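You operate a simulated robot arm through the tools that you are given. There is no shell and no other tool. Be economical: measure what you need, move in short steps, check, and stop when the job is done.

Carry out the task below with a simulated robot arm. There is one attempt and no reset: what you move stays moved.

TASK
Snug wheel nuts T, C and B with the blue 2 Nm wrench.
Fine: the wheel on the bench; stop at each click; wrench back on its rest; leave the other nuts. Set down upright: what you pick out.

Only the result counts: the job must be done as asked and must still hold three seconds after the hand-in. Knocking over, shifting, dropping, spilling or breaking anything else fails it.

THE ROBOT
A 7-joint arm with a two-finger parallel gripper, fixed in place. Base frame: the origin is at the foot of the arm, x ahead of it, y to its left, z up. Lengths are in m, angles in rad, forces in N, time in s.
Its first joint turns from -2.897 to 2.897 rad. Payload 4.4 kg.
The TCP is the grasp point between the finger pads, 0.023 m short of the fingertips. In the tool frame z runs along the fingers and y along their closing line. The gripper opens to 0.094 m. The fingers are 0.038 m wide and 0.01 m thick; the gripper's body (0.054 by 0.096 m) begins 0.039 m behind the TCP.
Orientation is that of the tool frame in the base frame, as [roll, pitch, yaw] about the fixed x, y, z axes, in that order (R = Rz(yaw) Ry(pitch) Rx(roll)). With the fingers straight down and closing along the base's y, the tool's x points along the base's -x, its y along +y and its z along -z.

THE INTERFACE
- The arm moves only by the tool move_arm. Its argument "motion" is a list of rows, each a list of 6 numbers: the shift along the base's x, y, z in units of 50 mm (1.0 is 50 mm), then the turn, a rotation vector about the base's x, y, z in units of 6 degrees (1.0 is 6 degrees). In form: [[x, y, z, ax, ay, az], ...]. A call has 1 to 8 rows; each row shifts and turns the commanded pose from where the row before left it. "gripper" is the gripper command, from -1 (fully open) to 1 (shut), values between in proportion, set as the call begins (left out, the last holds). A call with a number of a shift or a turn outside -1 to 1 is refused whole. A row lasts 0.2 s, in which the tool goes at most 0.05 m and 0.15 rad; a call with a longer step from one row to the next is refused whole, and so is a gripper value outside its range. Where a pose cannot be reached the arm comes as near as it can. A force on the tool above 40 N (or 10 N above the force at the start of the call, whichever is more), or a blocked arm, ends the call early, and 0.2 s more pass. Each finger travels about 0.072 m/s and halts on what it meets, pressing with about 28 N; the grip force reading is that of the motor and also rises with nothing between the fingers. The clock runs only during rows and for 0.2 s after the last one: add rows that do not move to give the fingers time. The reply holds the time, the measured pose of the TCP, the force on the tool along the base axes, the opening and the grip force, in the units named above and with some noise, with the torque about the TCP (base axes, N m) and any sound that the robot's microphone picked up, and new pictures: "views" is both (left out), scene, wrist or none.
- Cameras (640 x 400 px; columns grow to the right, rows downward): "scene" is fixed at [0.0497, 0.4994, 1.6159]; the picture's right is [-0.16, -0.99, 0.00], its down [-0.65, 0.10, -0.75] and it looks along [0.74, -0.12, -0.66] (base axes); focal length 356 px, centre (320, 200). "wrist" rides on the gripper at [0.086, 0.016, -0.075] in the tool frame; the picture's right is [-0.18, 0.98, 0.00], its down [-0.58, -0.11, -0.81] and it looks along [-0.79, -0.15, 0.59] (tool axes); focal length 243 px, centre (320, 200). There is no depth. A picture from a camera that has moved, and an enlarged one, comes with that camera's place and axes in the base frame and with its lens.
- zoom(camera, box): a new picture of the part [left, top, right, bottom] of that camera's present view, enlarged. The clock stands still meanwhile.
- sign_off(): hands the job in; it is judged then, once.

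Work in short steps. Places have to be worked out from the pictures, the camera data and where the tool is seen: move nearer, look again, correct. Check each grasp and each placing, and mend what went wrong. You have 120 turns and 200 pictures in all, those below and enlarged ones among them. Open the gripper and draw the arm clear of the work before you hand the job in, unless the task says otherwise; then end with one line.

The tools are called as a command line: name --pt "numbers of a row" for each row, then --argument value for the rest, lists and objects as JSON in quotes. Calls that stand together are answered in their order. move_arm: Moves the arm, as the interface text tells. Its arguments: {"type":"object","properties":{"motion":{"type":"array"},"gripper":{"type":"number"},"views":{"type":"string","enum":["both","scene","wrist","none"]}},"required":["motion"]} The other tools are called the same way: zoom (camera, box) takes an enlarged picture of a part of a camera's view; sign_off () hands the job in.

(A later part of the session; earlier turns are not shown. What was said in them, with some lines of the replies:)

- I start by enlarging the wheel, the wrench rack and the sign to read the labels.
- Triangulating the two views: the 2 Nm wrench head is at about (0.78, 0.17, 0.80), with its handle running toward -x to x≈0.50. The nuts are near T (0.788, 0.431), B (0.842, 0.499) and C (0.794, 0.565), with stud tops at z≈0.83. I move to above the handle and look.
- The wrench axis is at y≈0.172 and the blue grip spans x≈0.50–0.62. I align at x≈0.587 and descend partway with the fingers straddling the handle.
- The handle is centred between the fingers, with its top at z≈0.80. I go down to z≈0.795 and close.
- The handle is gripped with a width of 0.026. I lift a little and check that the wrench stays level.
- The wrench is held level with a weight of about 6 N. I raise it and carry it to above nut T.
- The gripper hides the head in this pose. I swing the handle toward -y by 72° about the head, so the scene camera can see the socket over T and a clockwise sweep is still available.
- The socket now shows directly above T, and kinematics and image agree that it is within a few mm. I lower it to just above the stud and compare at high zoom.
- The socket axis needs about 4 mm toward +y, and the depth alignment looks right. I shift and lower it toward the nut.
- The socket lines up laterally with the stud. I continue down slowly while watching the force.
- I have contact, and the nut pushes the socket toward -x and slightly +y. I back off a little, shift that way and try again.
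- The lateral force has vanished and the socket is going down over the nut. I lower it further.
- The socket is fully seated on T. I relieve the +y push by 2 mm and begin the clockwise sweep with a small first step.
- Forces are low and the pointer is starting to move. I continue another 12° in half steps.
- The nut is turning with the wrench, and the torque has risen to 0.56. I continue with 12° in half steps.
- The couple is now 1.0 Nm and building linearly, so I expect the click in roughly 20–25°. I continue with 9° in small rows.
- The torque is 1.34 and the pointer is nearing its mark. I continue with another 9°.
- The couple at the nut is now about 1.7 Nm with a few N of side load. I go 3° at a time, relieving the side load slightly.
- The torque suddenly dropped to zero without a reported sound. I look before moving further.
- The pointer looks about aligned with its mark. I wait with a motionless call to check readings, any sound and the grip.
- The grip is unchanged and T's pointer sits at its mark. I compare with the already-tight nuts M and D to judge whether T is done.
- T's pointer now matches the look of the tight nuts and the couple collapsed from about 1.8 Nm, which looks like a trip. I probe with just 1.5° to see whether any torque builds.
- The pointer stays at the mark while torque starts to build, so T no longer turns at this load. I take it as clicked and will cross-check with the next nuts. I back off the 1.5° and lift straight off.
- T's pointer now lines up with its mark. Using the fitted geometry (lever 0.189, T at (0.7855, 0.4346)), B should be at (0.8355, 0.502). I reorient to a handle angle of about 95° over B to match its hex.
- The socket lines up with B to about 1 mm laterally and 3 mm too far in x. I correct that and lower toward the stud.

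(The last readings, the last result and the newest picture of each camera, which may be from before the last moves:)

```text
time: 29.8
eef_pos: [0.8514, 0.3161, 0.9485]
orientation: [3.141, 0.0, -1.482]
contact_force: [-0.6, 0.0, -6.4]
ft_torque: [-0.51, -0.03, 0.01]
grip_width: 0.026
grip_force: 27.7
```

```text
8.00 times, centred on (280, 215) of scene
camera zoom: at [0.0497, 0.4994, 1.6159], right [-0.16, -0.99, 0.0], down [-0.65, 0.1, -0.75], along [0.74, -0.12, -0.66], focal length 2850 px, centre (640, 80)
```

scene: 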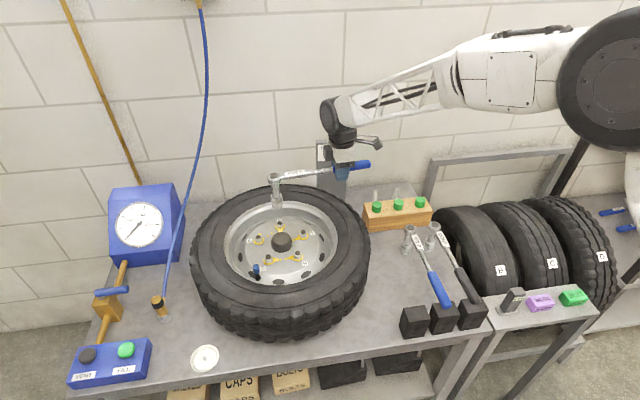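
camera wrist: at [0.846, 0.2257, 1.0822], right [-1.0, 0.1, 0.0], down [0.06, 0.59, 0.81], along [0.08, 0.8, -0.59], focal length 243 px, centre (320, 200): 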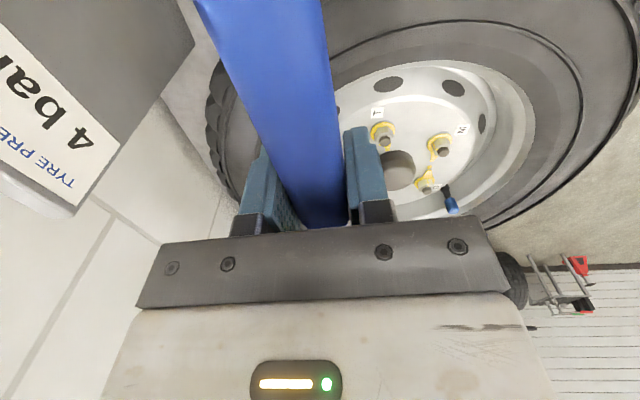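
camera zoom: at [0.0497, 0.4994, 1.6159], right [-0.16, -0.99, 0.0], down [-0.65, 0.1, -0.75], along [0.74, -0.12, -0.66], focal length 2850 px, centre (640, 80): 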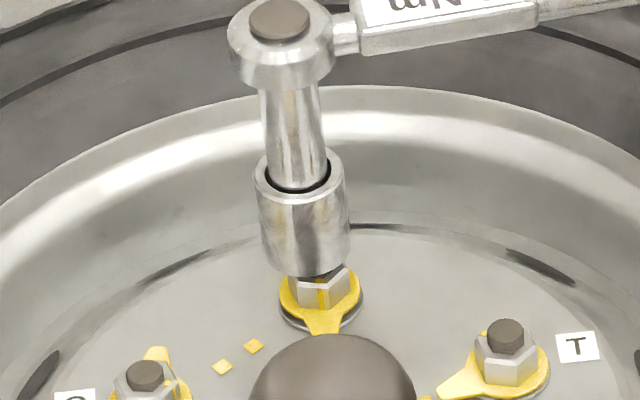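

The socket sits about 3.5 mm left (+y) of the stud. I correct that and go down slowly.

move_arm --pt "0 -0.07 0 0 0 0" --pt "0 0 -0.1 0 0 0" --pt "0 0 -0.1 0 0 0" --pt "0 0 0 0 0 0" --views "none"

zoom --camera "scene" --box '[255, 190, 305, 240]'

```text
time: 30.8
eef_pos: [0.8497, 0.3121, 0.9372]
orientation: [3.141, 0.0, -1.483]
contact_force: [-0.2, 0.3, -6.5]
ft_torque: [-0.53, -0.07, -0.03]
grip_width: 0.0257
grip_force: 28.2
```

```text
8.00 times, centred on (280, 215) of scene
camera zoom: at [0.0497, 0.4994, 1.6159], right [-0.16, -0.99, 0.0], down [-0.65, 0.1, -0.75], along [0.74, -0.12, -0.66], focal length 2850 px, centre (640, 80)
```

zoom: 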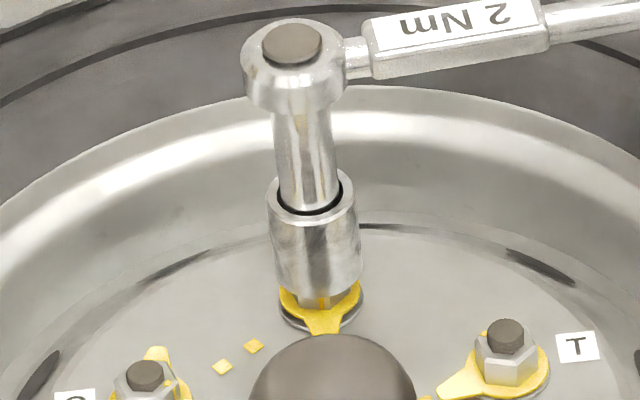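

It is centred with no side force. I continue down to the seated height.

move_arm --pt "0 0 -0.1 0 0 0" --pt "0 0 -0.1 0 0 0" --pt "0 0 0 0 0 0" --views "none"

zoom --camera "scene" --box '[255, 190, 305, 240]'

```text
time: 31.6
eef_pos: [0.8494, 0.3107, 0.9278]
orientation: [3.141, 0.0, -1.484]
contact_force: [-2.4, 14.6, -5.6]
ft_torque: [1.11, 0.24, 0.25]
grip_width: 0.0262
grip_force: 27.7
```

```text
8.00 times, centred on (280, 215) of scene
camera zoom: at [0.0497, 0.4994, 1.6159], right [-0.16, -0.99, 0.0], down [-0.65, 0.1, -0.75], along [0.74, -0.12, -0.66], focal length 2850 px, centre (640, 80)
```

zoom: 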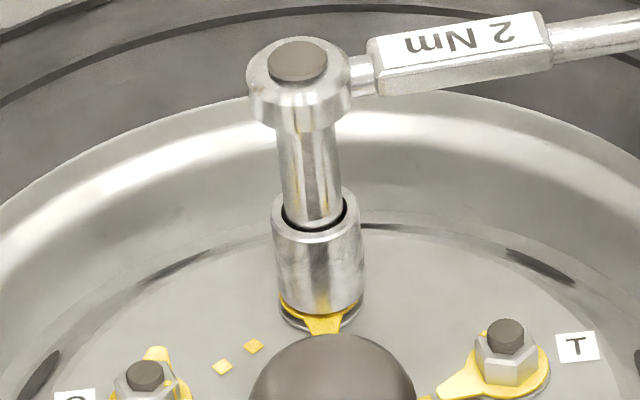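

B is seated at the same height as T was. I relieve the +y push and sweep 15° clockwise.

move_arm --pt "-0.01 0.05 0 0 0 0" --pt "-0.198 -0.012 0 0 0 -0.5" --pt "-0.199 -0.002 0 0 0 -0.5" --pt "-0.198 0.008 0 0 0 -0.5" --pt "-0.197 0.019 0 0 0 -0.5" --pt "-0.196 0.029 0 0 0 -0.5" --pt "0 0 0 0 0 0" --views "none"

zoom --camera "scene" --box '[255, 190, 305, 240]'

```text
time: 33.2
eef_pos: [0.8004, 0.3138, 0.9303]
orientation: [3.141, 0.0, -1.745]
contact_force: [-0.4, 0.3, -6.1]
ft_torque: [-0.52, 0.07, 0.01]
grip_width: 0.026
grip_force: 28.5
```

```text
8.00 times, centred on (280, 215) of scene
camera zoom: at [0.0497, 0.4994, 1.6159], right [-0.16, -0.99, 0.0], down [-0.65, 0.1, -0.75], along [0.74, -0.12, -0.66], focal length 2850 px, centre (640, 80)
```

zoom: 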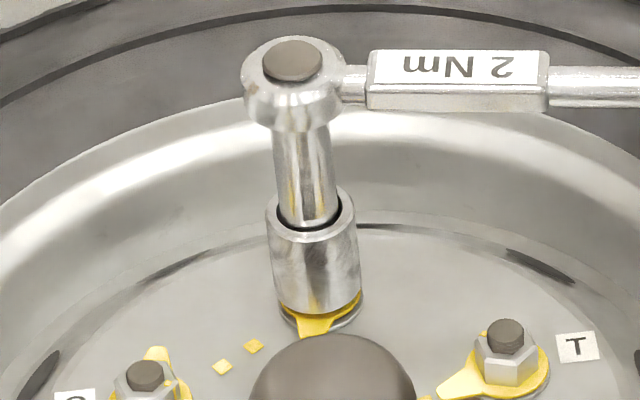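

The pointer is moving with the wrench and forces are low. I continue with 15°.

move_arm --pt "-0.195 0.039 0 0 0 -0.5" --pt "-0.192 0.05 0 0 0 -0.5" --pt "-0.19 0.06 0 0 0 -0.5" --pt "-0.186 0.069 0 0 0 -0.5" --pt "-0.182 0.079 0 0 0 -0.5" --pt "0 0 0 0 0 0" --views "none"

zoom --camera "scene" --box '[255, 190, 305, 240]'

```text
time: 34.6
eef_pos: [0.7517, 0.3297, 0.9295]
orientation: [3.142, -0.001, -2.007]
contact_force: [3.5, -3.2, -5.3]
ft_torque: [-0.67, -0.09, 0.01]
grip_width: 0.0258
grip_force: 28.1
```

```text
8.00 times, centred on (280, 215) of scene
camera zoom: at [0.0497, 0.4994, 1.6159], right [-0.16, -0.99, 0.0], down [-0.65, 0.1, -0.75], along [0.74, -0.12, -0.66], focal length 2850 px, centre (640, 80)
```

zoom: 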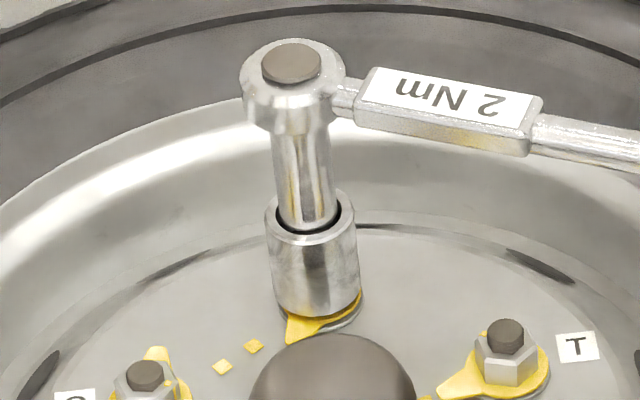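

The torque at the nut is about 0.87 Nm by calculation. I continue with 9°.

move_arm --pt "-0.178 0.085 0 0 0 -0.5" --pt "-0.172 0.092 0 0 0 -0.5" --pt "-0.168 0.102 0 0 0 -0.5" --pt "0 0 0 0 0 0" --views "none"

```text
time: 35.6
eef_pos: [0.7261, 0.3424, 0.9292]
orientation: [3.141, -0.001, -2.164]
contact_force: [6.8, 2.4, -4.5]
ft_torque: [0.06, -0.54, 0.28]
grip_width: 0.0256
grip_force: 27.8
```

The couple is about 1.1 Nm with some radial pull, so I shift 1.5 mm toward the nut while continuing 6°.

move_arm --pt "-0.145 0.135 0 0 0 -0.5" --pt "-0.145 0.14 0 0 0 -0.5" --pt "0 0 0 0 0 0" --views "none"

zoom --camera "scene" --box '[255, 190, 305, 240]'

```text
time: 36.4
eef_pos: [0.7118, 0.3558, 0.9293]
orientation: [-3.14, 0.0, -2.27]
contact_force: [0.1, -0.6, -6.7]
ft_torque: [-0.43, 0.33, 1.28]
grip_width: 0.0258
grip_force: 27.9
```

```text
8.00 times, centred on (280, 215) of scene
camera zoom: at [0.0497, 0.4994, 1.6159], right [-0.16, -0.99, 0.0], down [-0.65, 0.1, -0.75], along [0.74, -0.12, -0.66], focal length 2850 px, centre (640, 80)
```

zoom: 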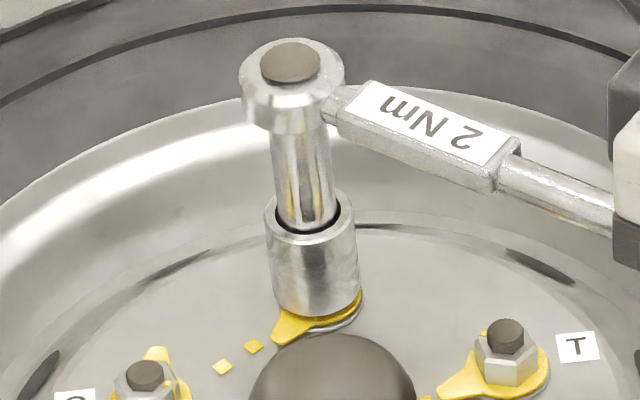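

The couple is 1.28 Nm. I continue with 6°.

move_arm --pt "-0.149 0.131 0 0 0 -0.5" --pt "-0.141 0.139 0 0 0 -0.5" --pt "0 0 0 0 0 0" --views "none"

```text
time: 37.2
eef_pos: [0.6964, 0.3704, 0.93]
orientation: [-3.141, 0.0, -2.372]
contact_force: [-1.5, -7.2, -3.9]
ft_torque: [-0.7, 0.11, 0.62]
grip_width: 0.0259
grip_force: 28.5
```

The couple is about 1.4 Nm and the nut is pushing back radially. I shift 1 mm away and step 3°.

move_arm --pt "-0.074 0.066 0 0 0 -0.25" --pt "-0.071 0.068 0 0 0 -0.25" --pt "0 0 0 0 0 0" --views "none"

zoom --camera "scene" --box '[255, 190, 305, 240]'

```text
time: 38.0
eef_pos: [0.6903, 0.3772, 0.9292]
orientation: [-3.141, 0.001, -2.426]
contact_force: [1.4, -3.5, -5.5]
ft_torque: [-0.43, 0.04, 1.09]
grip_width: 0.026
grip_force: 28.1
```

```text
8.00 times, centred on (280, 215) of scene
camera zoom: at [0.0497, 0.4994, 1.6159], right [-0.16, -0.99, 0.0], down [-0.65, 0.1, -0.75], along [0.74, -0.12, -0.66], focal length 2850 px, centre (640, 80)
```

zoom: 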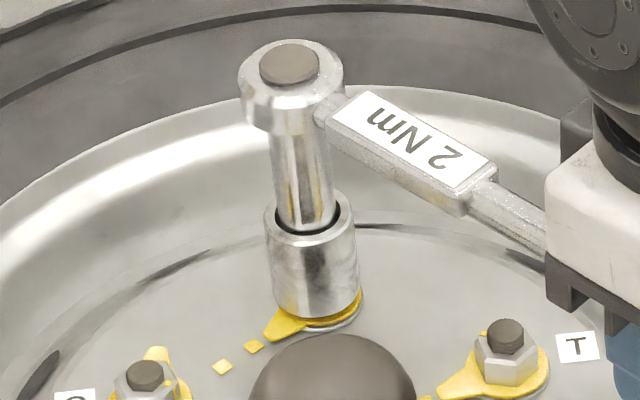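

The couple is about 1.75 Nm, so the click is close. I step 1.5°.

move_arm --pt "-0.032 0.037 0 0 0 -0.125" --pt "-0.032 0.037 0 0 0 -0.125" --views "none"

```text
time: 38.6
eef_pos: [0.6863, 0.3804, 0.9286]
orientation: [3.141, 0.0, -2.451]
contact_force: [1.5, -0.9, -5.4]
ft_torque: [-0.33, 0.14, 1.4]
grip_width: 0.0262
grip_force: 27.8
```

move_arm --pt "-0.031 0.038 0 0 0 -0.125" --pt "-0.031 0.038 0 0 0 -0.125" --views "none"

zoom --camera "scene" --box '[255, 190, 305, 240]'

```text
time: 39.2
eef_pos: [0.6837, 0.3846, 0.9301]
orientation: [3.142, 0.001, -2.478]
contact_force: [8.8, 0.0, -9.2]
ft_torque: [-0.68, 0.08, 0.81]
grip_width: 0.026
grip_force: 27.5
```

```text
8.00 times, centred on (280, 215) of scene
camera zoom: at [0.0497, 0.4994, 1.6159], right [-0.16, -0.99, 0.0], down [-0.65, 0.1, -0.75], along [0.74, -0.12, -0.66], focal length 2850 px, centre (640, 80)
```

zoom: 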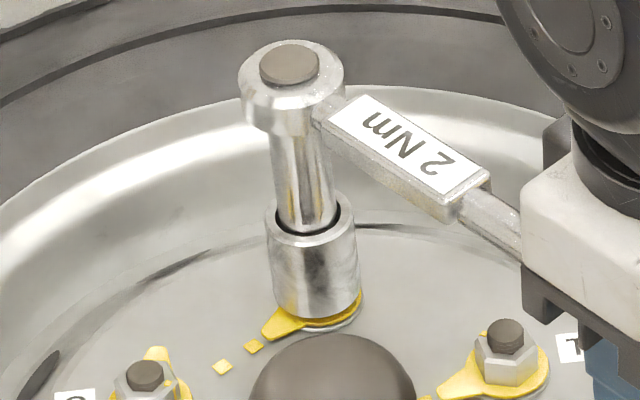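

The couple is about 1.84 Nm. I take one more 1.5° step with slight relief toward the nut.

move_arm --pt "-0.021 0.045 0 0 0 -0.125" --pt "-0.021 0.045 0 0 0 -0.125" --views "none"

```text
time: 39.8
eef_pos: [0.6816, 0.3895, 0.9289]
orientation: [3.141, 0.001, -2.505]
contact_force: [2.0, -3.4, -3.9]
ft_torque: [-0.46, 0.01, 1.16]
grip_width: 0.0258
grip_force: 28.0
```

move_arm --pt "-0.029 0.039 0 0 0 -0.125" --pt "-0.029 0.039 0 0 0 -0.125" --views "none"

zoom --camera "scene" --box '[255, 190, 305, 240]'

```text
time: 40.4
eef_pos: [0.6786, 0.3942, 0.9297]
orientation: [3.141, -0.002, -2.532]
contact_force: [1.5, -0.2, -6.1]
ft_torque: [-0.37, 0.35, -0.18]
grip_width: 0.0259
grip_force: 28.2
```

```text
8.00 times, centred on (280, 215) of scene
camera zoom: at [0.0497, 0.4994, 1.6159], right [-0.16, -0.99, 0.0], down [-0.65, 0.1, -0.75], along [0.74, -0.12, -0.66], focal length 2850 px, centre (640, 80)
```

zoom: 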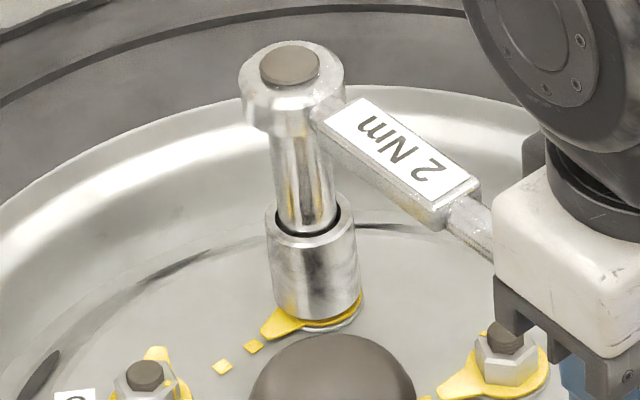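

Torque collapsed at about 1.95 Nm with B's pointer at its mark, the same signature as T, so B has clicked. I lift straight off.

move_arm --pt "0 0 0.2 0 0 0" --pt "0 0 0.4 0 0 0" --pt "0 0 0.7 0 0 0" --pt "0 0 0.3 0 0 0" --pt "0 0 0 0 0 0" --views "none"

move_arm --pt "0.231 -0.031 0 0 0 1" --pt "0.231 -0.031 0 0 0 1" --pt "0.231 -0.031 0 0 0 1" --pt "0.231 -0.031 0 0 0 1" --pt "0.231 -0.031 0 0 0 1" --pt "0.231 -0.031 0 0 0 1" --pt "0.231 -0.031 0 0 0 1" --pt "0.231 -0.031 0 0 0 1" --views "none"

move_arm --pt "0 0 0 0 0 0.5" --pt "0 0 0 0 0 0" --views "scene"

zoom --camera "scene" --box '[230, 180, 310, 250]'

```text
time: 41.6
eef_pos: [0.6775, 0.3927, 1.0086]
orientation: [3.14, 0.0, -2.532]
contact_force: [0.8, -0.5, -5.6]
ft_torque: [-0.31, 0.41, 0.0]
grip_width: 0.0258
grip_force: 28.5
```

```text
time: 43.4
eef_pos: [0.7697, 0.3798, 1.0107]
orientation: [3.14, 0.001, -1.691]
contact_force: [0.6, 0.2, -6.2]
ft_torque: [-0.55, 0.05, 0.0]
grip_width: 0.026
grip_force: 28.1
```

```text
time: 44.0
eef_pos: [0.769, 0.38, 1.0096]
orientation: [3.142, 0.002, -1.64]
contact_force: [-0.4, -0.1, -6.6]
ft_torque: [-0.52, 0.01, -0.03]
grip_width: 0.0259
grip_force: 27.2
```

scene: 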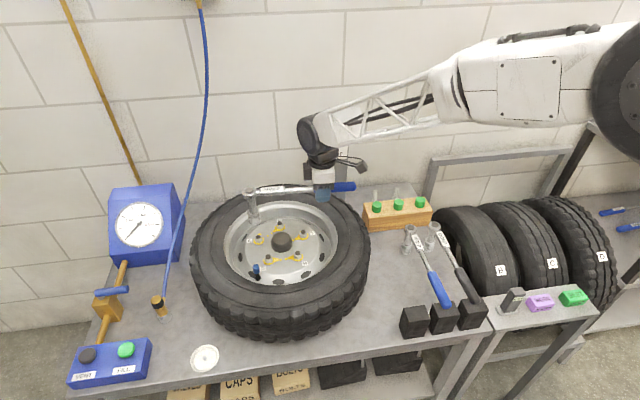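

```text
5.71 times, centred on (270, 215) of scene
camera zoom: at [0.0497, 0.4994, 1.6159], right [-0.16, -0.99, 0.0], down [-0.65, 0.1, -0.75], along [0.74, -0.12, -0.66], focal length 2036 px, centre (606, 114)
```

zoom: 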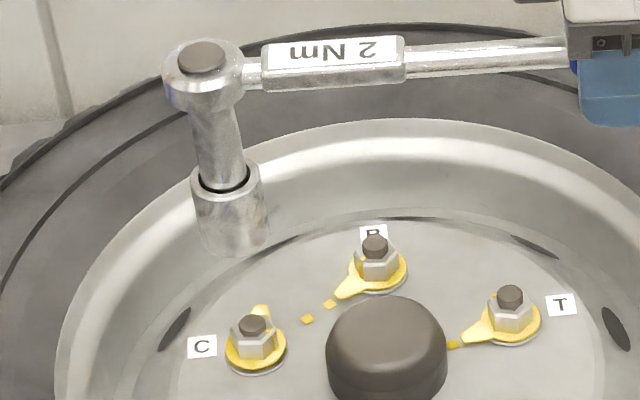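

B's pointer is aligned too. The socket is nearly over C, so I shift +3 mm in x, lower it and check again.

move_arm --pt "0.06 0 -0.4 0 0 0" --pt "0 0 -0.5 0 0 0" --pt "0 0 -0.3 0 0 0" --pt "0 0 0 0 0 0" --views "none"

zoom --camera "scene" --box '[235, 200, 285, 250]'

```text
time: 45.0
eef_pos: [0.7748, 0.3813, 0.9509]
orientation: [-3.14, 0.0, -1.641]
contact_force: [-0.7, -0.5, -5.8]
ft_torque: [-0.51, 0.01, -0.03]
grip_width: 0.0259
grip_force: 28.2
```

```text
8.00 times, centred on (260, 225) of scene
camera zoom: at [0.0497, 0.4994, 1.6159], right [-0.16, -0.99, 0.0], down [-0.65, 0.1, -0.75], along [0.74, -0.12, -0.66], focal length 2850 px, centre (800, 0)
```

zoom: 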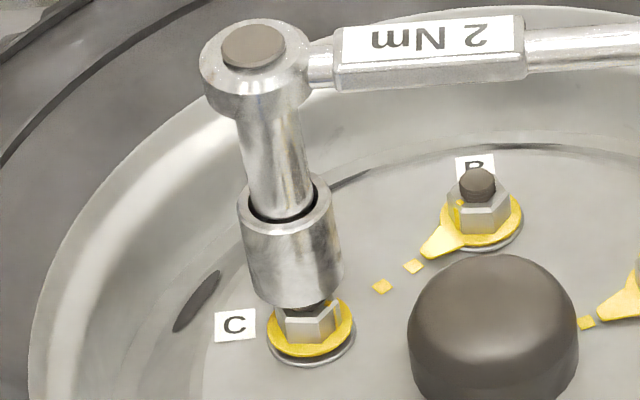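

It is about 2 mm too far left. I correct that and lower slowly.

move_arm --pt "0 -0.04 0 0 0 0" --pt "0 0 -0.12 0 0 0" --pt "0 0 -0.12 0 0 0" --pt "0 0 0 0 0 0" --views "none"

zoom --camera "scene" --box '[235, 200, 285, 250]'

```text
time: 46.0
eef_pos: [0.7746, 0.3788, 0.9377]
orientation: [3.142, 0.001, -1.64]
contact_force: [-4.9, -0.2, 2.9]
ft_torque: [1.27, 0.49, 0.91]
grip_width: 0.0261
grip_force: 28.1
```

```text
8.00 times, centred on (260, 225) of scene
camera zoom: at [0.0497, 0.4994, 1.6159], right [-0.16, -0.99, 0.0], down [-0.65, 0.1, -0.75], along [0.74, -0.12, -0.66], focal length 2850 px, centre (800, 0)
```

zoom: 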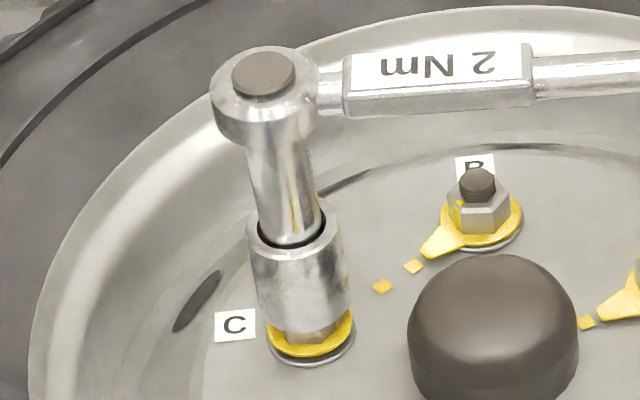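

It touches the nut with a push toward -x, as it first did on T. I back up 3 mm, shift 3 mm toward -x and lower again.

move_arm --pt "0 0 0.06 0 0 0" --pt "-0.06 0 0 0 0 0" --pt "0 0 -0.1 0 0 0" --pt "0 0 0 0 0 0" --views "none"

zoom --camera "scene" --box '[235, 200, 285, 250]'

```text
time: 47.0
eef_pos: [0.7715, 0.3778, 0.9357]
orientation: [-3.141, 0.001, -1.641]
contact_force: [0.0, -0.2, -5.8]
ft_torque: [-0.52, 0.02, 0.01]
grip_width: 0.026
grip_force: 28.0
```

```text
8.00 times, centred on (260, 225) of scene
camera zoom: at [0.0497, 0.4994, 1.6159], right [-0.16, -0.99, 0.0], down [-0.65, 0.1, -0.75], along [0.74, -0.12, -0.66], focal length 2850 px, centre (800, 0)
```

zoom: 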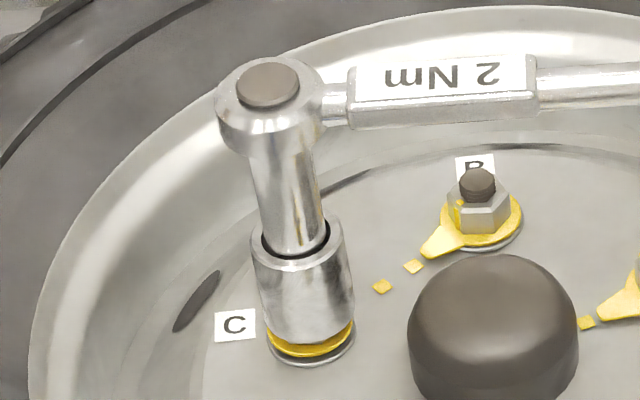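

It is free of contact force and slipping over the nut. I lower it to the seated height.

move_arm --pt "0 0.02 -0.08 0 0 0" --pt "0 0.02 -0.08 0 0 0" --pt "0 0 0 0 0 0" --views "none"

zoom --camera "scene" --box '[235, 200, 285, 250]'

```text
time: 47.8
eef_pos: [0.771, 0.3793, 0.9269]
orientation: [-3.14, 0.0, -1.64]
contact_force: [1.0, -15.0, -2.3]
ft_torque: [-0.91, -0.06, -0.3]
grip_width: 0.0258
grip_force: 28.0
```

```text
8.00 times, centred on (260, 225) of scene
camera zoom: at [0.0497, 0.4994, 1.6159], right [-0.16, -0.99, 0.0], down [-0.65, 0.1, -0.75], along [0.74, -0.12, -0.66], focal length 2850 px, centre (800, 0)
```

zoom: 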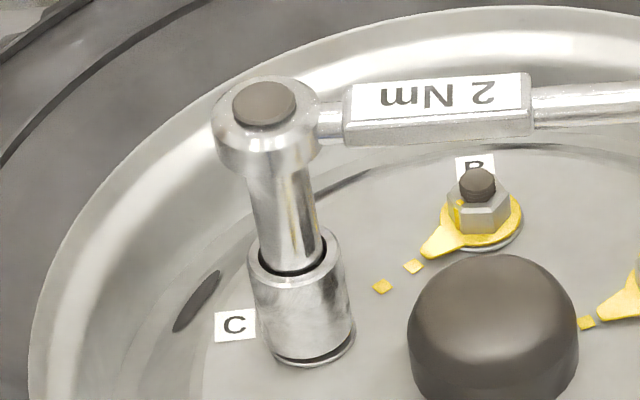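

C is seated. I relieve the -y push by 2.5 mm and sweep the first 12°.

move_arm --pt "0 -0.05 0.02 0 0 0" --pt "-0.197 0.019 0 0 0 -0.5" --pt "-0.196 0.029 0 0 0 -0.5" --pt "-0.195 0.039 0 0 0 -0.5" --pt "-0.192 0.05 0 0 0 -0.5" --pt "0 0 0 0 0 0" --views "none"

zoom --camera "scene" --box '[235, 200, 285, 250]'

```text
time: 49.2
eef_pos: [0.7328, 0.3851, 0.927]
orientation: [-3.141, 0.001, -1.85]
contact_force: [0.0, 1.0, -6.3]
ft_torque: [-0.3, 0.01, 0.35]
grip_width: 0.026
grip_force: 28.2
```

```text
8.00 times, centred on (260, 225) of scene
camera zoom: at [0.0497, 0.4994, 1.6159], right [-0.16, -0.99, 0.0], down [-0.65, 0.1, -0.75], along [0.74, -0.12, -0.66], focal length 2850 px, centre (800, 0)
```

zoom: 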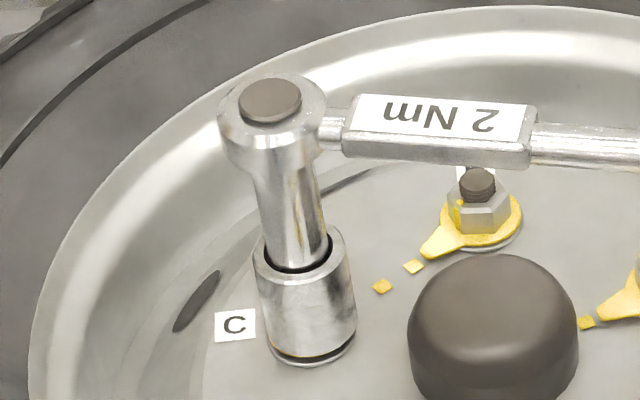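

The couple is 0.35 and it is turning smoothly. I continue with 12°.

move_arm --pt "-0.19 0.06 0 0 0 -0.5" --pt "-0.186 0.069 0 0 0 -0.5" --pt "-0.182 0.079 0 0 0 -0.5" --pt "-0.178 0.089 0 0 0 -0.5" --pt "0 0 0 0 0 0" --views "none"

zoom --camera "scene" --box '[235, 200, 285, 250]'

```text
time: 50.4
eef_pos: [0.6967, 0.4006, 0.927]
orientation: [-3.141, -0.001, -2.059]
contact_force: [0.1, -0.1, -7.3]
ft_torque: [-0.44, 0.25, 0.75]
grip_width: 0.0261
grip_force: 28.4
```

```text
8.00 times, centred on (260, 225) of scene
camera zoom: at [0.0497, 0.4994, 1.6159], right [-0.16, -0.99, 0.0], down [-0.65, 0.1, -0.75], along [0.74, -0.12, -0.66], focal length 2850 px, centre (800, 0)
```

zoom: 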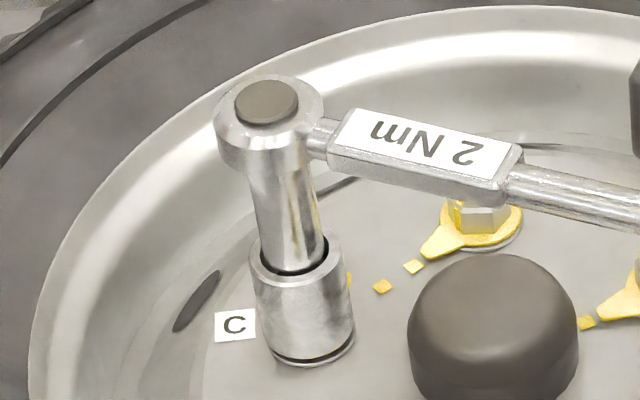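

The couple is 0.75. I continue with another 12°.

move_arm --pt "-0.172 0.097 0 0 0 -0.5" --pt "-0.168 0.107 0 0 0 -0.5" --pt "-0.161 0.115 0 0 0 -0.5" --pt "-0.155 0.124 0 0 0 -0.5" --pt "0 0 0 0 0 0" --views "none"

zoom --camera "scene" --box '[235, 200, 285, 250]'

```text
time: 51.6
eef_pos: [0.6628, 0.4222, 0.9283]
orientation: [-3.141, 0.0, -2.27]
contact_force: [2.7, 0.2, -6.1]
ft_torque: [-0.3, -0.01, 0.84]
grip_width: 0.0259
grip_force: 28.3
```

```text
8.00 times, centred on (260, 225) of scene
camera zoom: at [0.0497, 0.4994, 1.6159], right [-0.16, -0.99, 0.0], down [-0.65, 0.1, -0.75], along [0.74, -0.12, -0.66], focal length 2850 px, centre (800, 0)
```

zoom: 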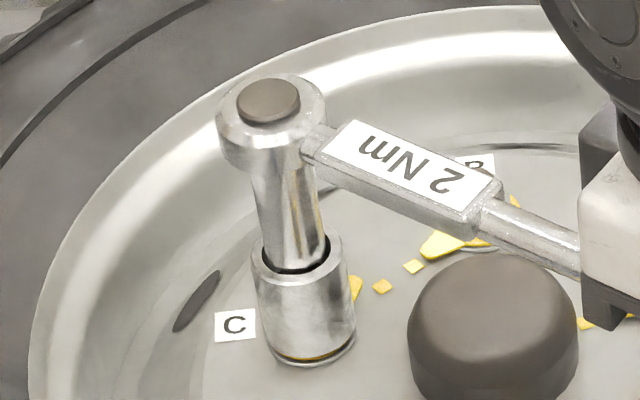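

The couple is about 1.2 Nm with the pointer nearing its mark. I continue with 6°.

move_arm --pt "-0.149 0.131 0 0 0 -0.5" --pt "-0.141 0.139 0 0 0 -0.5" --pt "0 0 0 0 0 0" --views "none"

```text
time: 52.4
eef_pos: [0.6476, 0.4364, 0.9289]
orientation: [3.14, 0.0, -2.374]
contact_force: [27.6, 19.2, -19.2]
ft_torque: [-0.15, -0.52, 0.55]
grip_width: 0.0259
grip_force: 27.7
```

The force jumped to about 33 N toward the nut, with a downward pull. I stop and look.

move_arm --pt "0 0 0 0 0 0"

zoom --camera "scene" --box '[235, 195, 325, 265]'

```text
time: 52.8
eef_pos: [0.6469, 0.4374, 0.9272]
orientation: [3.141, 0.001, -2.374]
contact_force: [30.1, 23.7, -22.0]
ft_torque: [-0.17, -0.37, 0.64]
grip_width: 0.0262
grip_force: 27.8
camera wrist: at [0.5741, 0.3876, 1.0037], right [-0.55, 0.83, 0.0], down [0.49, 0.33, 0.81], along [0.67, 0.44, -0.59], focal length 243 px, centre (320, 200)
```

scene: 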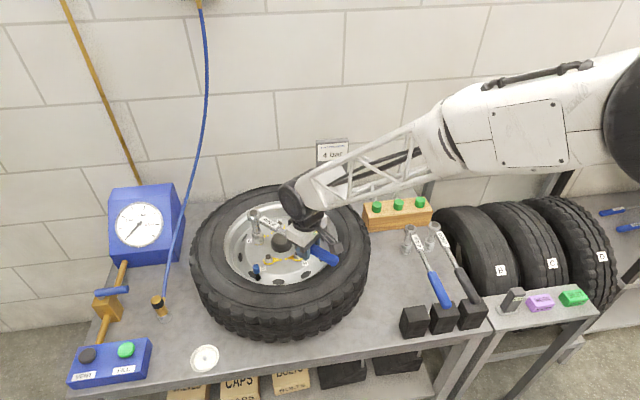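
wrist: 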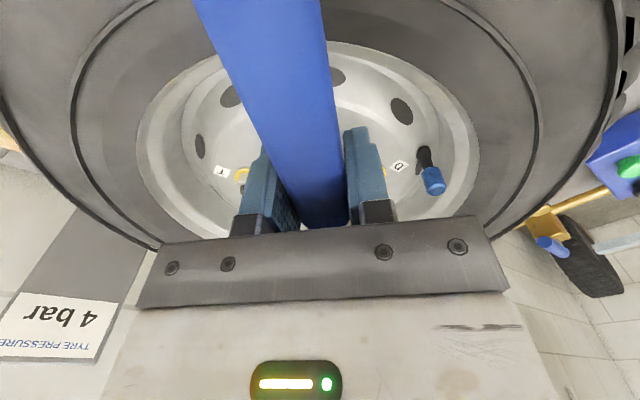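

```text
5.71 times, centred on (280, 230) of scene
camera zoom: at [0.0497, 0.4994, 1.6159], right [-0.16, -0.99, 0.0], down [-0.65, 0.1, -0.75], along [0.74, -0.12, -0.66], focal length 2036 px, centre (549, 29)
```

zoom: 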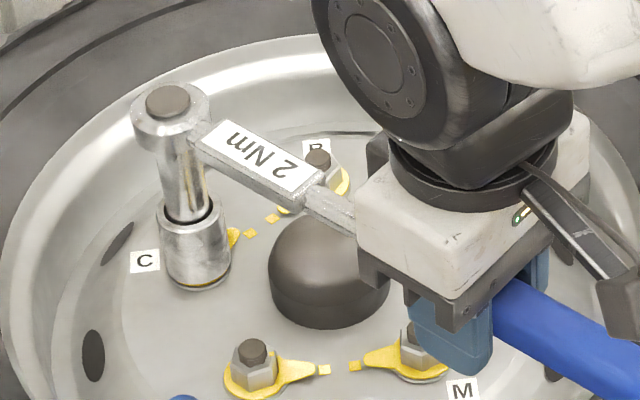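

The load is a pure tension along the line from the grip to the socket, with the torque at the nut still about 1.3 Nm. I relieve it by moving 1.5 mm toward the nut.

move_arm --pt "0.022 0.02 -0.01 0 0 0" --pt "0 0 0 0 0 0" --views "none"

```text
time: 53.4
eef_pos: [0.6481, 0.4374, 0.9275]
orientation: [-3.141, -0.001, -2.375]
contact_force: [0.6, -1.1, -6.8]
ft_torque: [-0.57, 0.27, 0.87]
grip_width: 0.026
grip_force: 27.9
```

That is relieved, and the couple is about 1.1–1.3 Nm. I continue with 3°.

move_arm --pt "-0.068 0.073 0 0 0 -0.25" --pt "-0.066 0.073 0 0 0 -0.25" --pt "0 0 0 0 0 0" --views "none"

zoom --camera "scene" --box '[235, 195, 325, 265]'

```text
time: 54.2
eef_pos: [0.6425, 0.4448, 0.927]
orientation: [-3.141, 0.0, -2.425]
contact_force: [2.3, -5.5, -5.0]
ft_torque: [-0.84, 0.23, 0.63]
grip_width: 0.026
grip_force: 27.6
```

```text
5.71 times, centred on (280, 230) of scene
camera zoom: at [0.0497, 0.4994, 1.6159], right [-0.16, -0.99, 0.0], down [-0.65, 0.1, -0.75], along [0.74, -0.12, -0.66], focal length 2036 px, centre (549, 29)
```

zoom: 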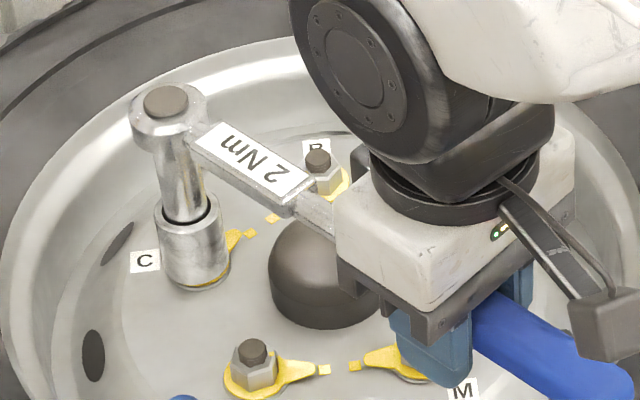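

The couple is about 1.6–1.7 Nm. I move in 1.5° steps now.

move_arm --pt "-0.033 0.036 0 0 0 -0.125" --pt "-0.032 0.036 0 0 0 -0.125" --views "none"

```text
time: 54.8
eef_pos: [0.639, 0.4483, 0.9274]
orientation: [3.141, -0.001, -2.451]
contact_force: [2.7, -2.4, -5.8]
ft_torque: [-0.49, 0.26, 1.25]
grip_width: 0.0259
grip_force: 28.2
```

move_arm --pt "-0.031 0.037 0 0 0 -0.125" --pt "-0.031 0.037 0 0 0 -0.125" --views "none"

```text
time: 55.4
eef_pos: [0.6372, 0.4518, 0.9269]
orientation: [3.141, -0.001, -2.479]
contact_force: [4.5, -4.1, -6.6]
ft_torque: [-0.7, 0.08, 0.7]
grip_width: 0.0261
grip_force: 28.1
```

move_arm --pt "-0.03 0.039 0 0 0 -0.125" --pt "-0.03 0.039 0 0 0 -0.125" --views "none"

zoom --camera "scene" --box '[245, 210, 305, 260]'

```text
time: 56.0
eef_pos: [0.6319, 0.4557, 0.9272]
orientation: [-3.141, 0.0, -2.506]
contact_force: [5.0, -3.5, -4.9]
ft_torque: [-0.5, -0.23, 0.78]
grip_width: 0.0259
grip_force: 28.3
```

```text
8.00 times, centred on (275, 235) of scene
camera zoom: at [0.0497, 0.4994, 1.6159], right [-0.16, -0.99, 0.0], down [-0.65, 0.1, -0.75], along [0.74, -0.12, -0.66], focal length 2850 px, centre (680, -80)
```

zoom: 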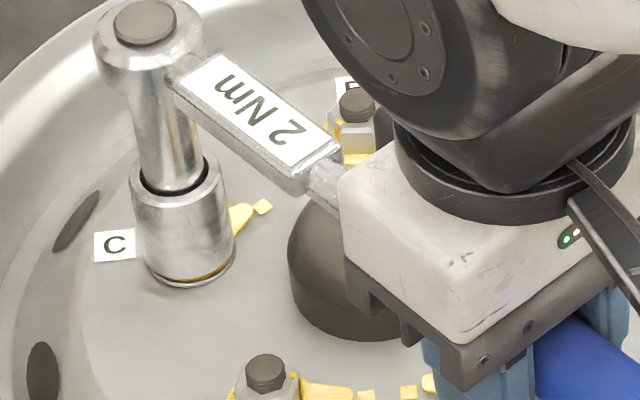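

The couple is about 1.9 Nm with no collapse yet. I step 1.5° again.

move_arm --pt "-0.029 0.039 0 0 0 -0.125" --pt "-0.029 0.039 0 0 0 -0.125" --views "none"

```text
time: 56.6
eef_pos: [0.6289, 0.4588, 0.9262]
orientation: [3.141, 0.001, -2.53]
contact_force: [1.5, 1.6, -5.7]
ft_torque: [-0.04, 0.17, 0.11]
grip_width: 0.0261
grip_force: 28.7
```

The couple collapsed to zero, so C has clicked as well. I lift straight off and check all three pointers.

move_arm --pt "0 0 0.2 0 0 0" --pt "0 0 0.4 0 0 0" --pt "0 0 0.7 0 0 0" --pt "0 0 0.7 0 0 0" --pt "0 -0.5 0 0 0 0" --pt "0 -0.7 0 0 0 -0.5" --pt "0 -0.7 0 0 0 -0.8" --pt "-0.1 -0.7 0 0 0 -0.8" --views "none"

move_arm --pt "-0.1 -0.7 0 0 0 -0.9" --pt "-0.1 -0.7 0 0 0 -0.9" --pt "-0.1 -0.7 0 0 0 -0.9" --pt "-0.1 -0.7 0 0 0 -0.9" --pt "-0.1 -0.1 0 0 0 -0.1" --pt "0 0 0 0 0 0"

zoom --camera "scene" --box '[240, 200, 320, 280]'

zoom --camera "scene" --box '[350, 160, 470, 340]'

```text
time: 58.4
eef_pos: [0.6229, 0.3274, 1.0279]
orientation: [3.141, 0.0, -2.751]
contact_force: [0.2, -0.3, -5.7]
ft_torque: [-0.2, 0.48, -0.01]
grip_width: 0.0259
grip_force: 27.7
```

```text
time: 59.8
eef_pos: [0.602, 0.1862, 1.0269]
orientation: [3.14, 0.001, -3.137]
contact_force: [-0.2, 0.4, -5.6]
ft_torque: [-0.02, 0.55, 0.02]
grip_width: 0.0259
grip_force: 28.6
camera wrist: at [0.5155, 0.2013, 1.1022], right [0.18, 0.98, 0.0], down [0.58, -0.11, 0.81], along [0.79, -0.15, -0.59], focal length 243 px, centre (320, 200)
```

scene: 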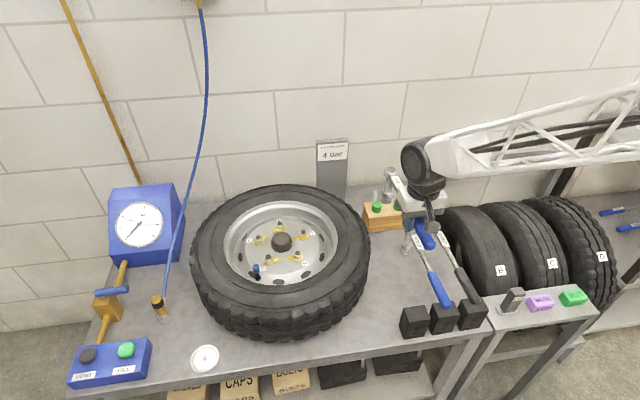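
wrist: 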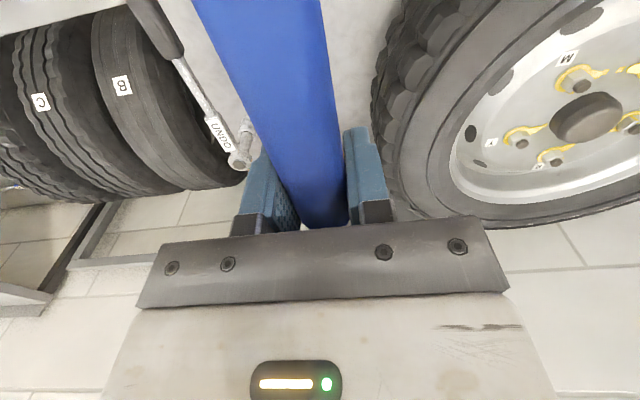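

```text
5.00 times, centred on (280, 240) of scene
camera zoom: at [0.0497, 0.4994, 1.6159], right [-0.16, -0.99, 0.0], down [-0.65, 0.1, -0.75], along [0.74, -0.12, -0.66], focal length 1781 px, centre (520, 0)
```

zoom: 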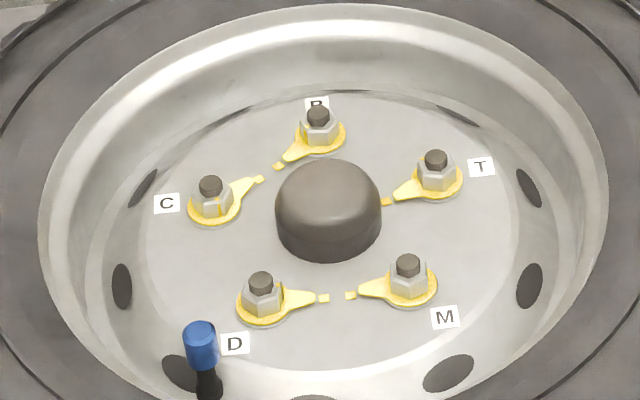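

```text
2.22 times, centred on (410, 250) of scene
camera zoom: at [0.0497, 0.4994, 1.6159], right [-0.16, -0.99, 0.0], down [-0.65, 0.1, -0.75], along [0.74, -0.12, -0.66], focal length 792 px, centre (120, 89)
```

zoom: 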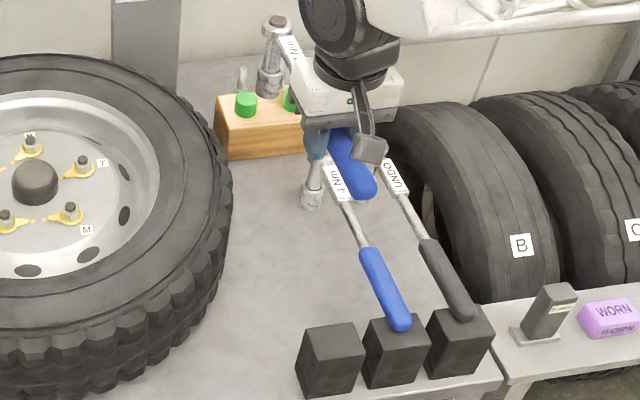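

All five pointers sit at their marks. I move back to the original grasp location (0.590, 0.172) and descend most of the way.

move_arm --pt "-0.24 -0.29 0 0 0 0" --pt "0 0 -0.7 0 0 0" --pt "0 0 -0.8 0 0 0" --pt "0 0 -0.8 0 0 0" --pt "0 0 -0.7 0 0 0" --pt "0 0 -0.6 0 0 0" --pt "0 0 0 0 0 0"

zoom --camera "scene" --box '[360, 200, 480, 340]'

```text
time: 61.4
eef_pos: [0.5882, 0.168, 0.8466]
orientation: [-3.142, 0.0, -3.139]
contact_force: [-0.1, -0.5, -6.8]
ft_torque: [0.03, 0.48, -0.01]
grip_width: 0.0261
grip_force: 28.1
camera wrist: at [0.502, 0.1834, 0.923], right [0.18, 0.98, 0.0], down [0.58, -0.11, 0.81], along [0.79, -0.15, -0.59], focal length 243 px, centre (320, 200)
```

scene: 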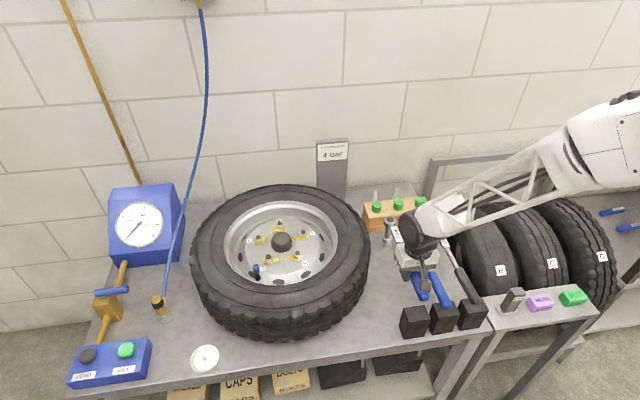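
wrist: 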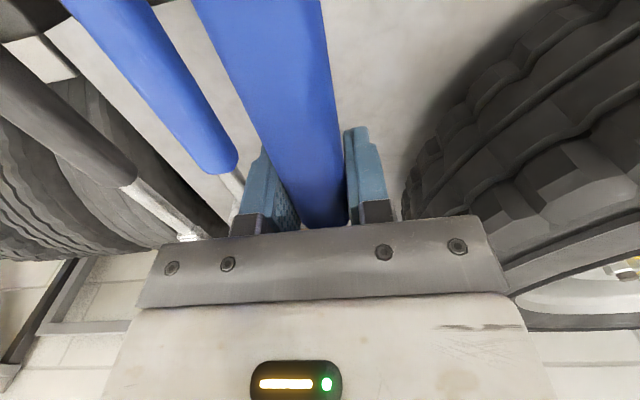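

```text
2.86 times, centred on (420, 270) of scene
camera zoom: at [0.0497, 0.4994, 1.6159], right [-0.16, -0.99, 0.0], down [-0.65, 0.1, -0.75], along [0.74, -0.12, -0.66], focal length 1018 px, centre (34, 0)
```

zoom: 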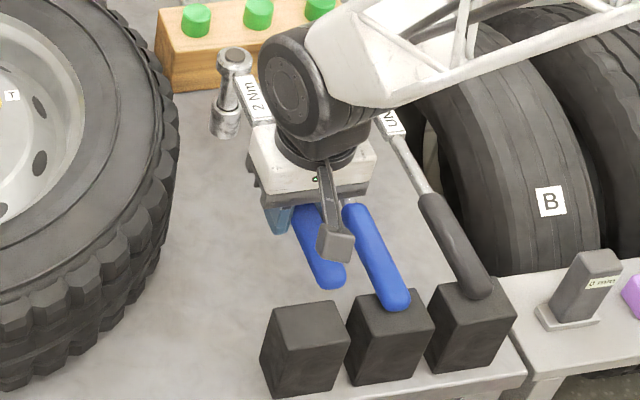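

It is well aligned. I shift +3 mm in y and lower to just above contact, then creep down.

move_arm --pt "0.03 0.07 -0.3 0 0 0" --pt "0 0 -0.4 0 0 0" --pt "0 0 -0.2 0 0 0" --pt "0 0 0 0 0 0" --views "none"

move_arm --pt "0 0 -0.06 0 0 0" --pt "0 0 -0.03 0 0 0" --pt "0 0 0 0 0 0"

zoom --camera "scene" --box '[360, 200, 480, 340]'

```text
time: 62.4
eef_pos: [0.5892, 0.1718, 0.8029]
orientation: [-3.141, 0.0, -3.138]
contact_force: [0.7, -0.1, -6.3]
ft_torque: [0.02, 0.52, -0.03]
grip_width: 0.0258
grip_force: 28.1
```

```text
time: 63.2
eef_pos: [0.5899, 0.1735, 0.7967]
orientation: [-3.141, 0.001, -3.139]
contact_force: [-4.3, 0.2, 4.7]
ft_torque: [0.03, -1.33, 0.03]
grip_width: 0.0259
grip_force: 28.1
camera wrist: at [0.5041, 0.1884, 0.8729], right [0.18, 0.98, 0.0], down [0.58, -0.11, 0.81], along [0.79, -0.15, -0.59], focal length 243 px, centre (320, 200)
```

scene: 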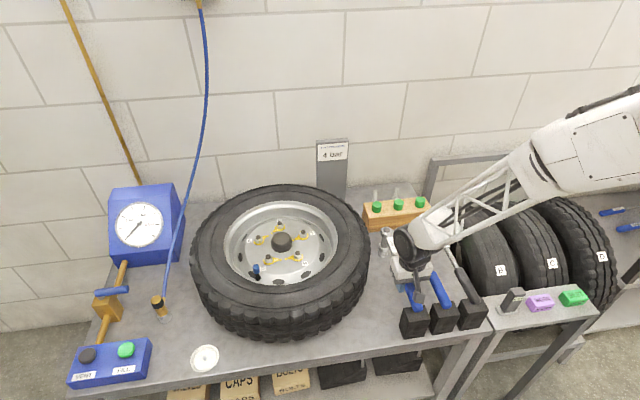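
wrist: 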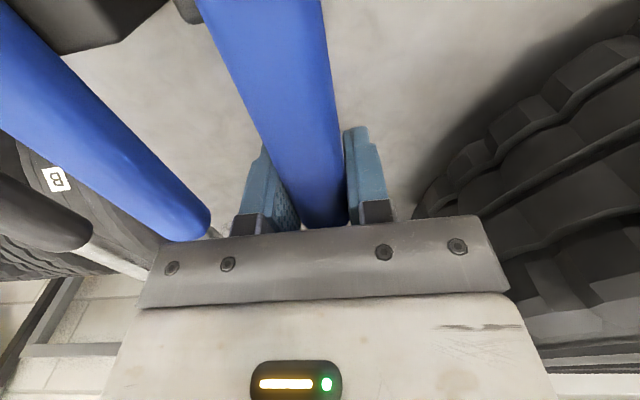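

```text
2.86 times, centred on (420, 270) of scene
camera zoom: at [0.0497, 0.4994, 1.6159], right [-0.16, -0.99, 0.0], down [-0.65, 0.1, -0.75], along [0.74, -0.12, -0.66], focal length 1018 px, centre (34, 0)
```

zoom: 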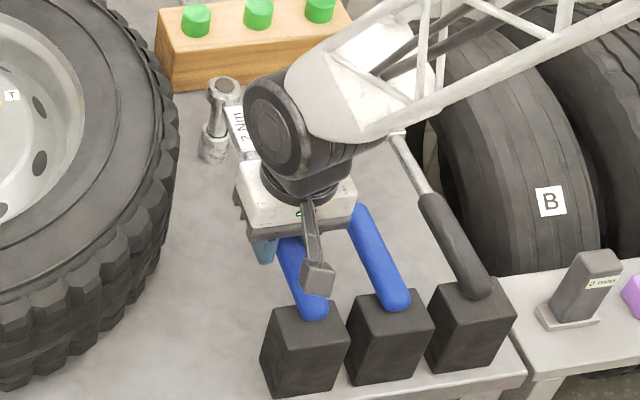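

The socket bears on the bench and the handle is over its block, within 1 mm of the original pose. I release gently.

move_arm --pt "0 0 0 0 0 0" --pt "0 0 0 0 0 0" --pt "0 0 0 0 0 0" --gripper -0.4 --views "none"

move_arm --pt "0 0 0.3 0 0 0" --pt "0 0 0.6 0 0 0" --pt "0 0 0.9 0 0 0" --pt "0 0 0.9 0 0 0" --pt "0 0 0.9 0 0 0" --pt "-0.5 0 0.8 0 0 0" --pt "-0.5 0 0.8 0 0 0" --pt "0 0 0 0 0 0"

zoom --camera "scene" --box '[360, 200, 480, 340]'

```text
time: 64.0
eef_pos: [0.5903, 0.1719, 0.7964]
orientation: [3.141, 0.001, -3.137]
contact_force: [0.5, 0.0, -0.4]
ft_torque: [0.0, -0.01, 0.01]
grip_width: 0.0656
grip_force: 0.0
```

```text
time: 65.8
eef_pos: [0.5393, 0.172, 1.0597]
orientation: [3.141, -0.002, -3.139]
contact_force: [-0.4, -0.7, 0.1]
ft_torque: [-0.01, 0.0, -0.06]
grip_width: 0.0656
grip_force: 0.1
camera wrist: at [0.4533, 0.1879, 1.1352], right [0.18, 0.98, 0.0], down [0.58, -0.11, 0.81], along [0.79, -0.15, -0.59], focal length 243 px, centre (320, 200)
```

scene: 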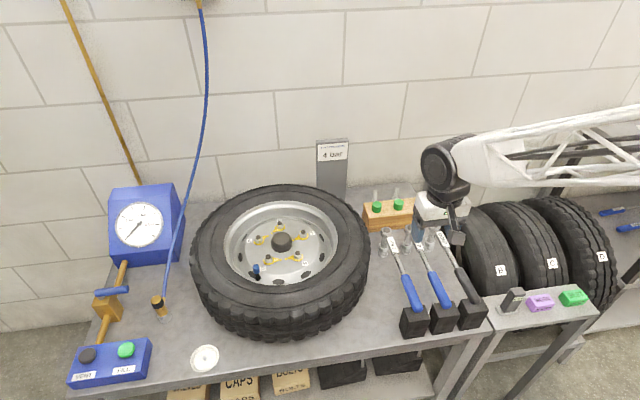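
wrist: 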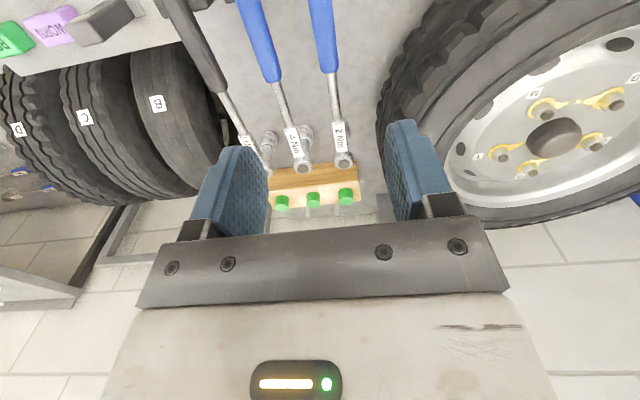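

```text
2.86 times, centred on (420, 270) of scene
camera zoom: at [0.0497, 0.4994, 1.6159], right [-0.16, -0.99, 0.0], down [-0.65, 0.1, -0.75], along [0.74, -0.12, -0.66], focal length 1018 px, centre (34, 0)
```

zoom: 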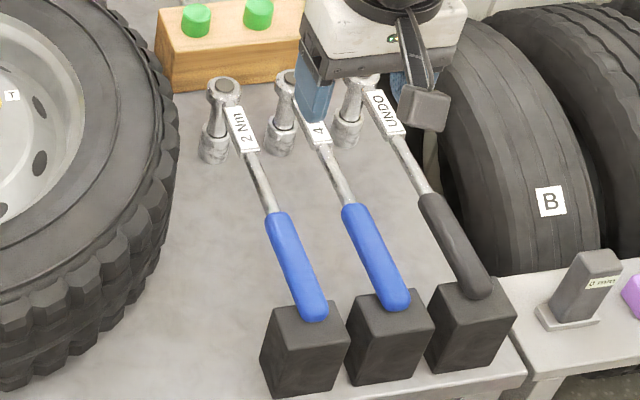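

The wrench is back upright on its rest, the pointers are all at their marks, and the arm is clear with the gripper open. I hand the job in.

sign_off

```text
The job is handed in.
```

I turned nuts T, B and C with the blue 2 Nm wrench until it released, at about 1.8–1.95 Nm by my readings. The microphone reported no click, so I took the sudden torque drop on each nut as the click. On T I turned about 1.5° further to check; the nut did not move. All three pointers line up with their marks, I did not put the wrench on nuts D and M, and the wrench is back upright on its rest.
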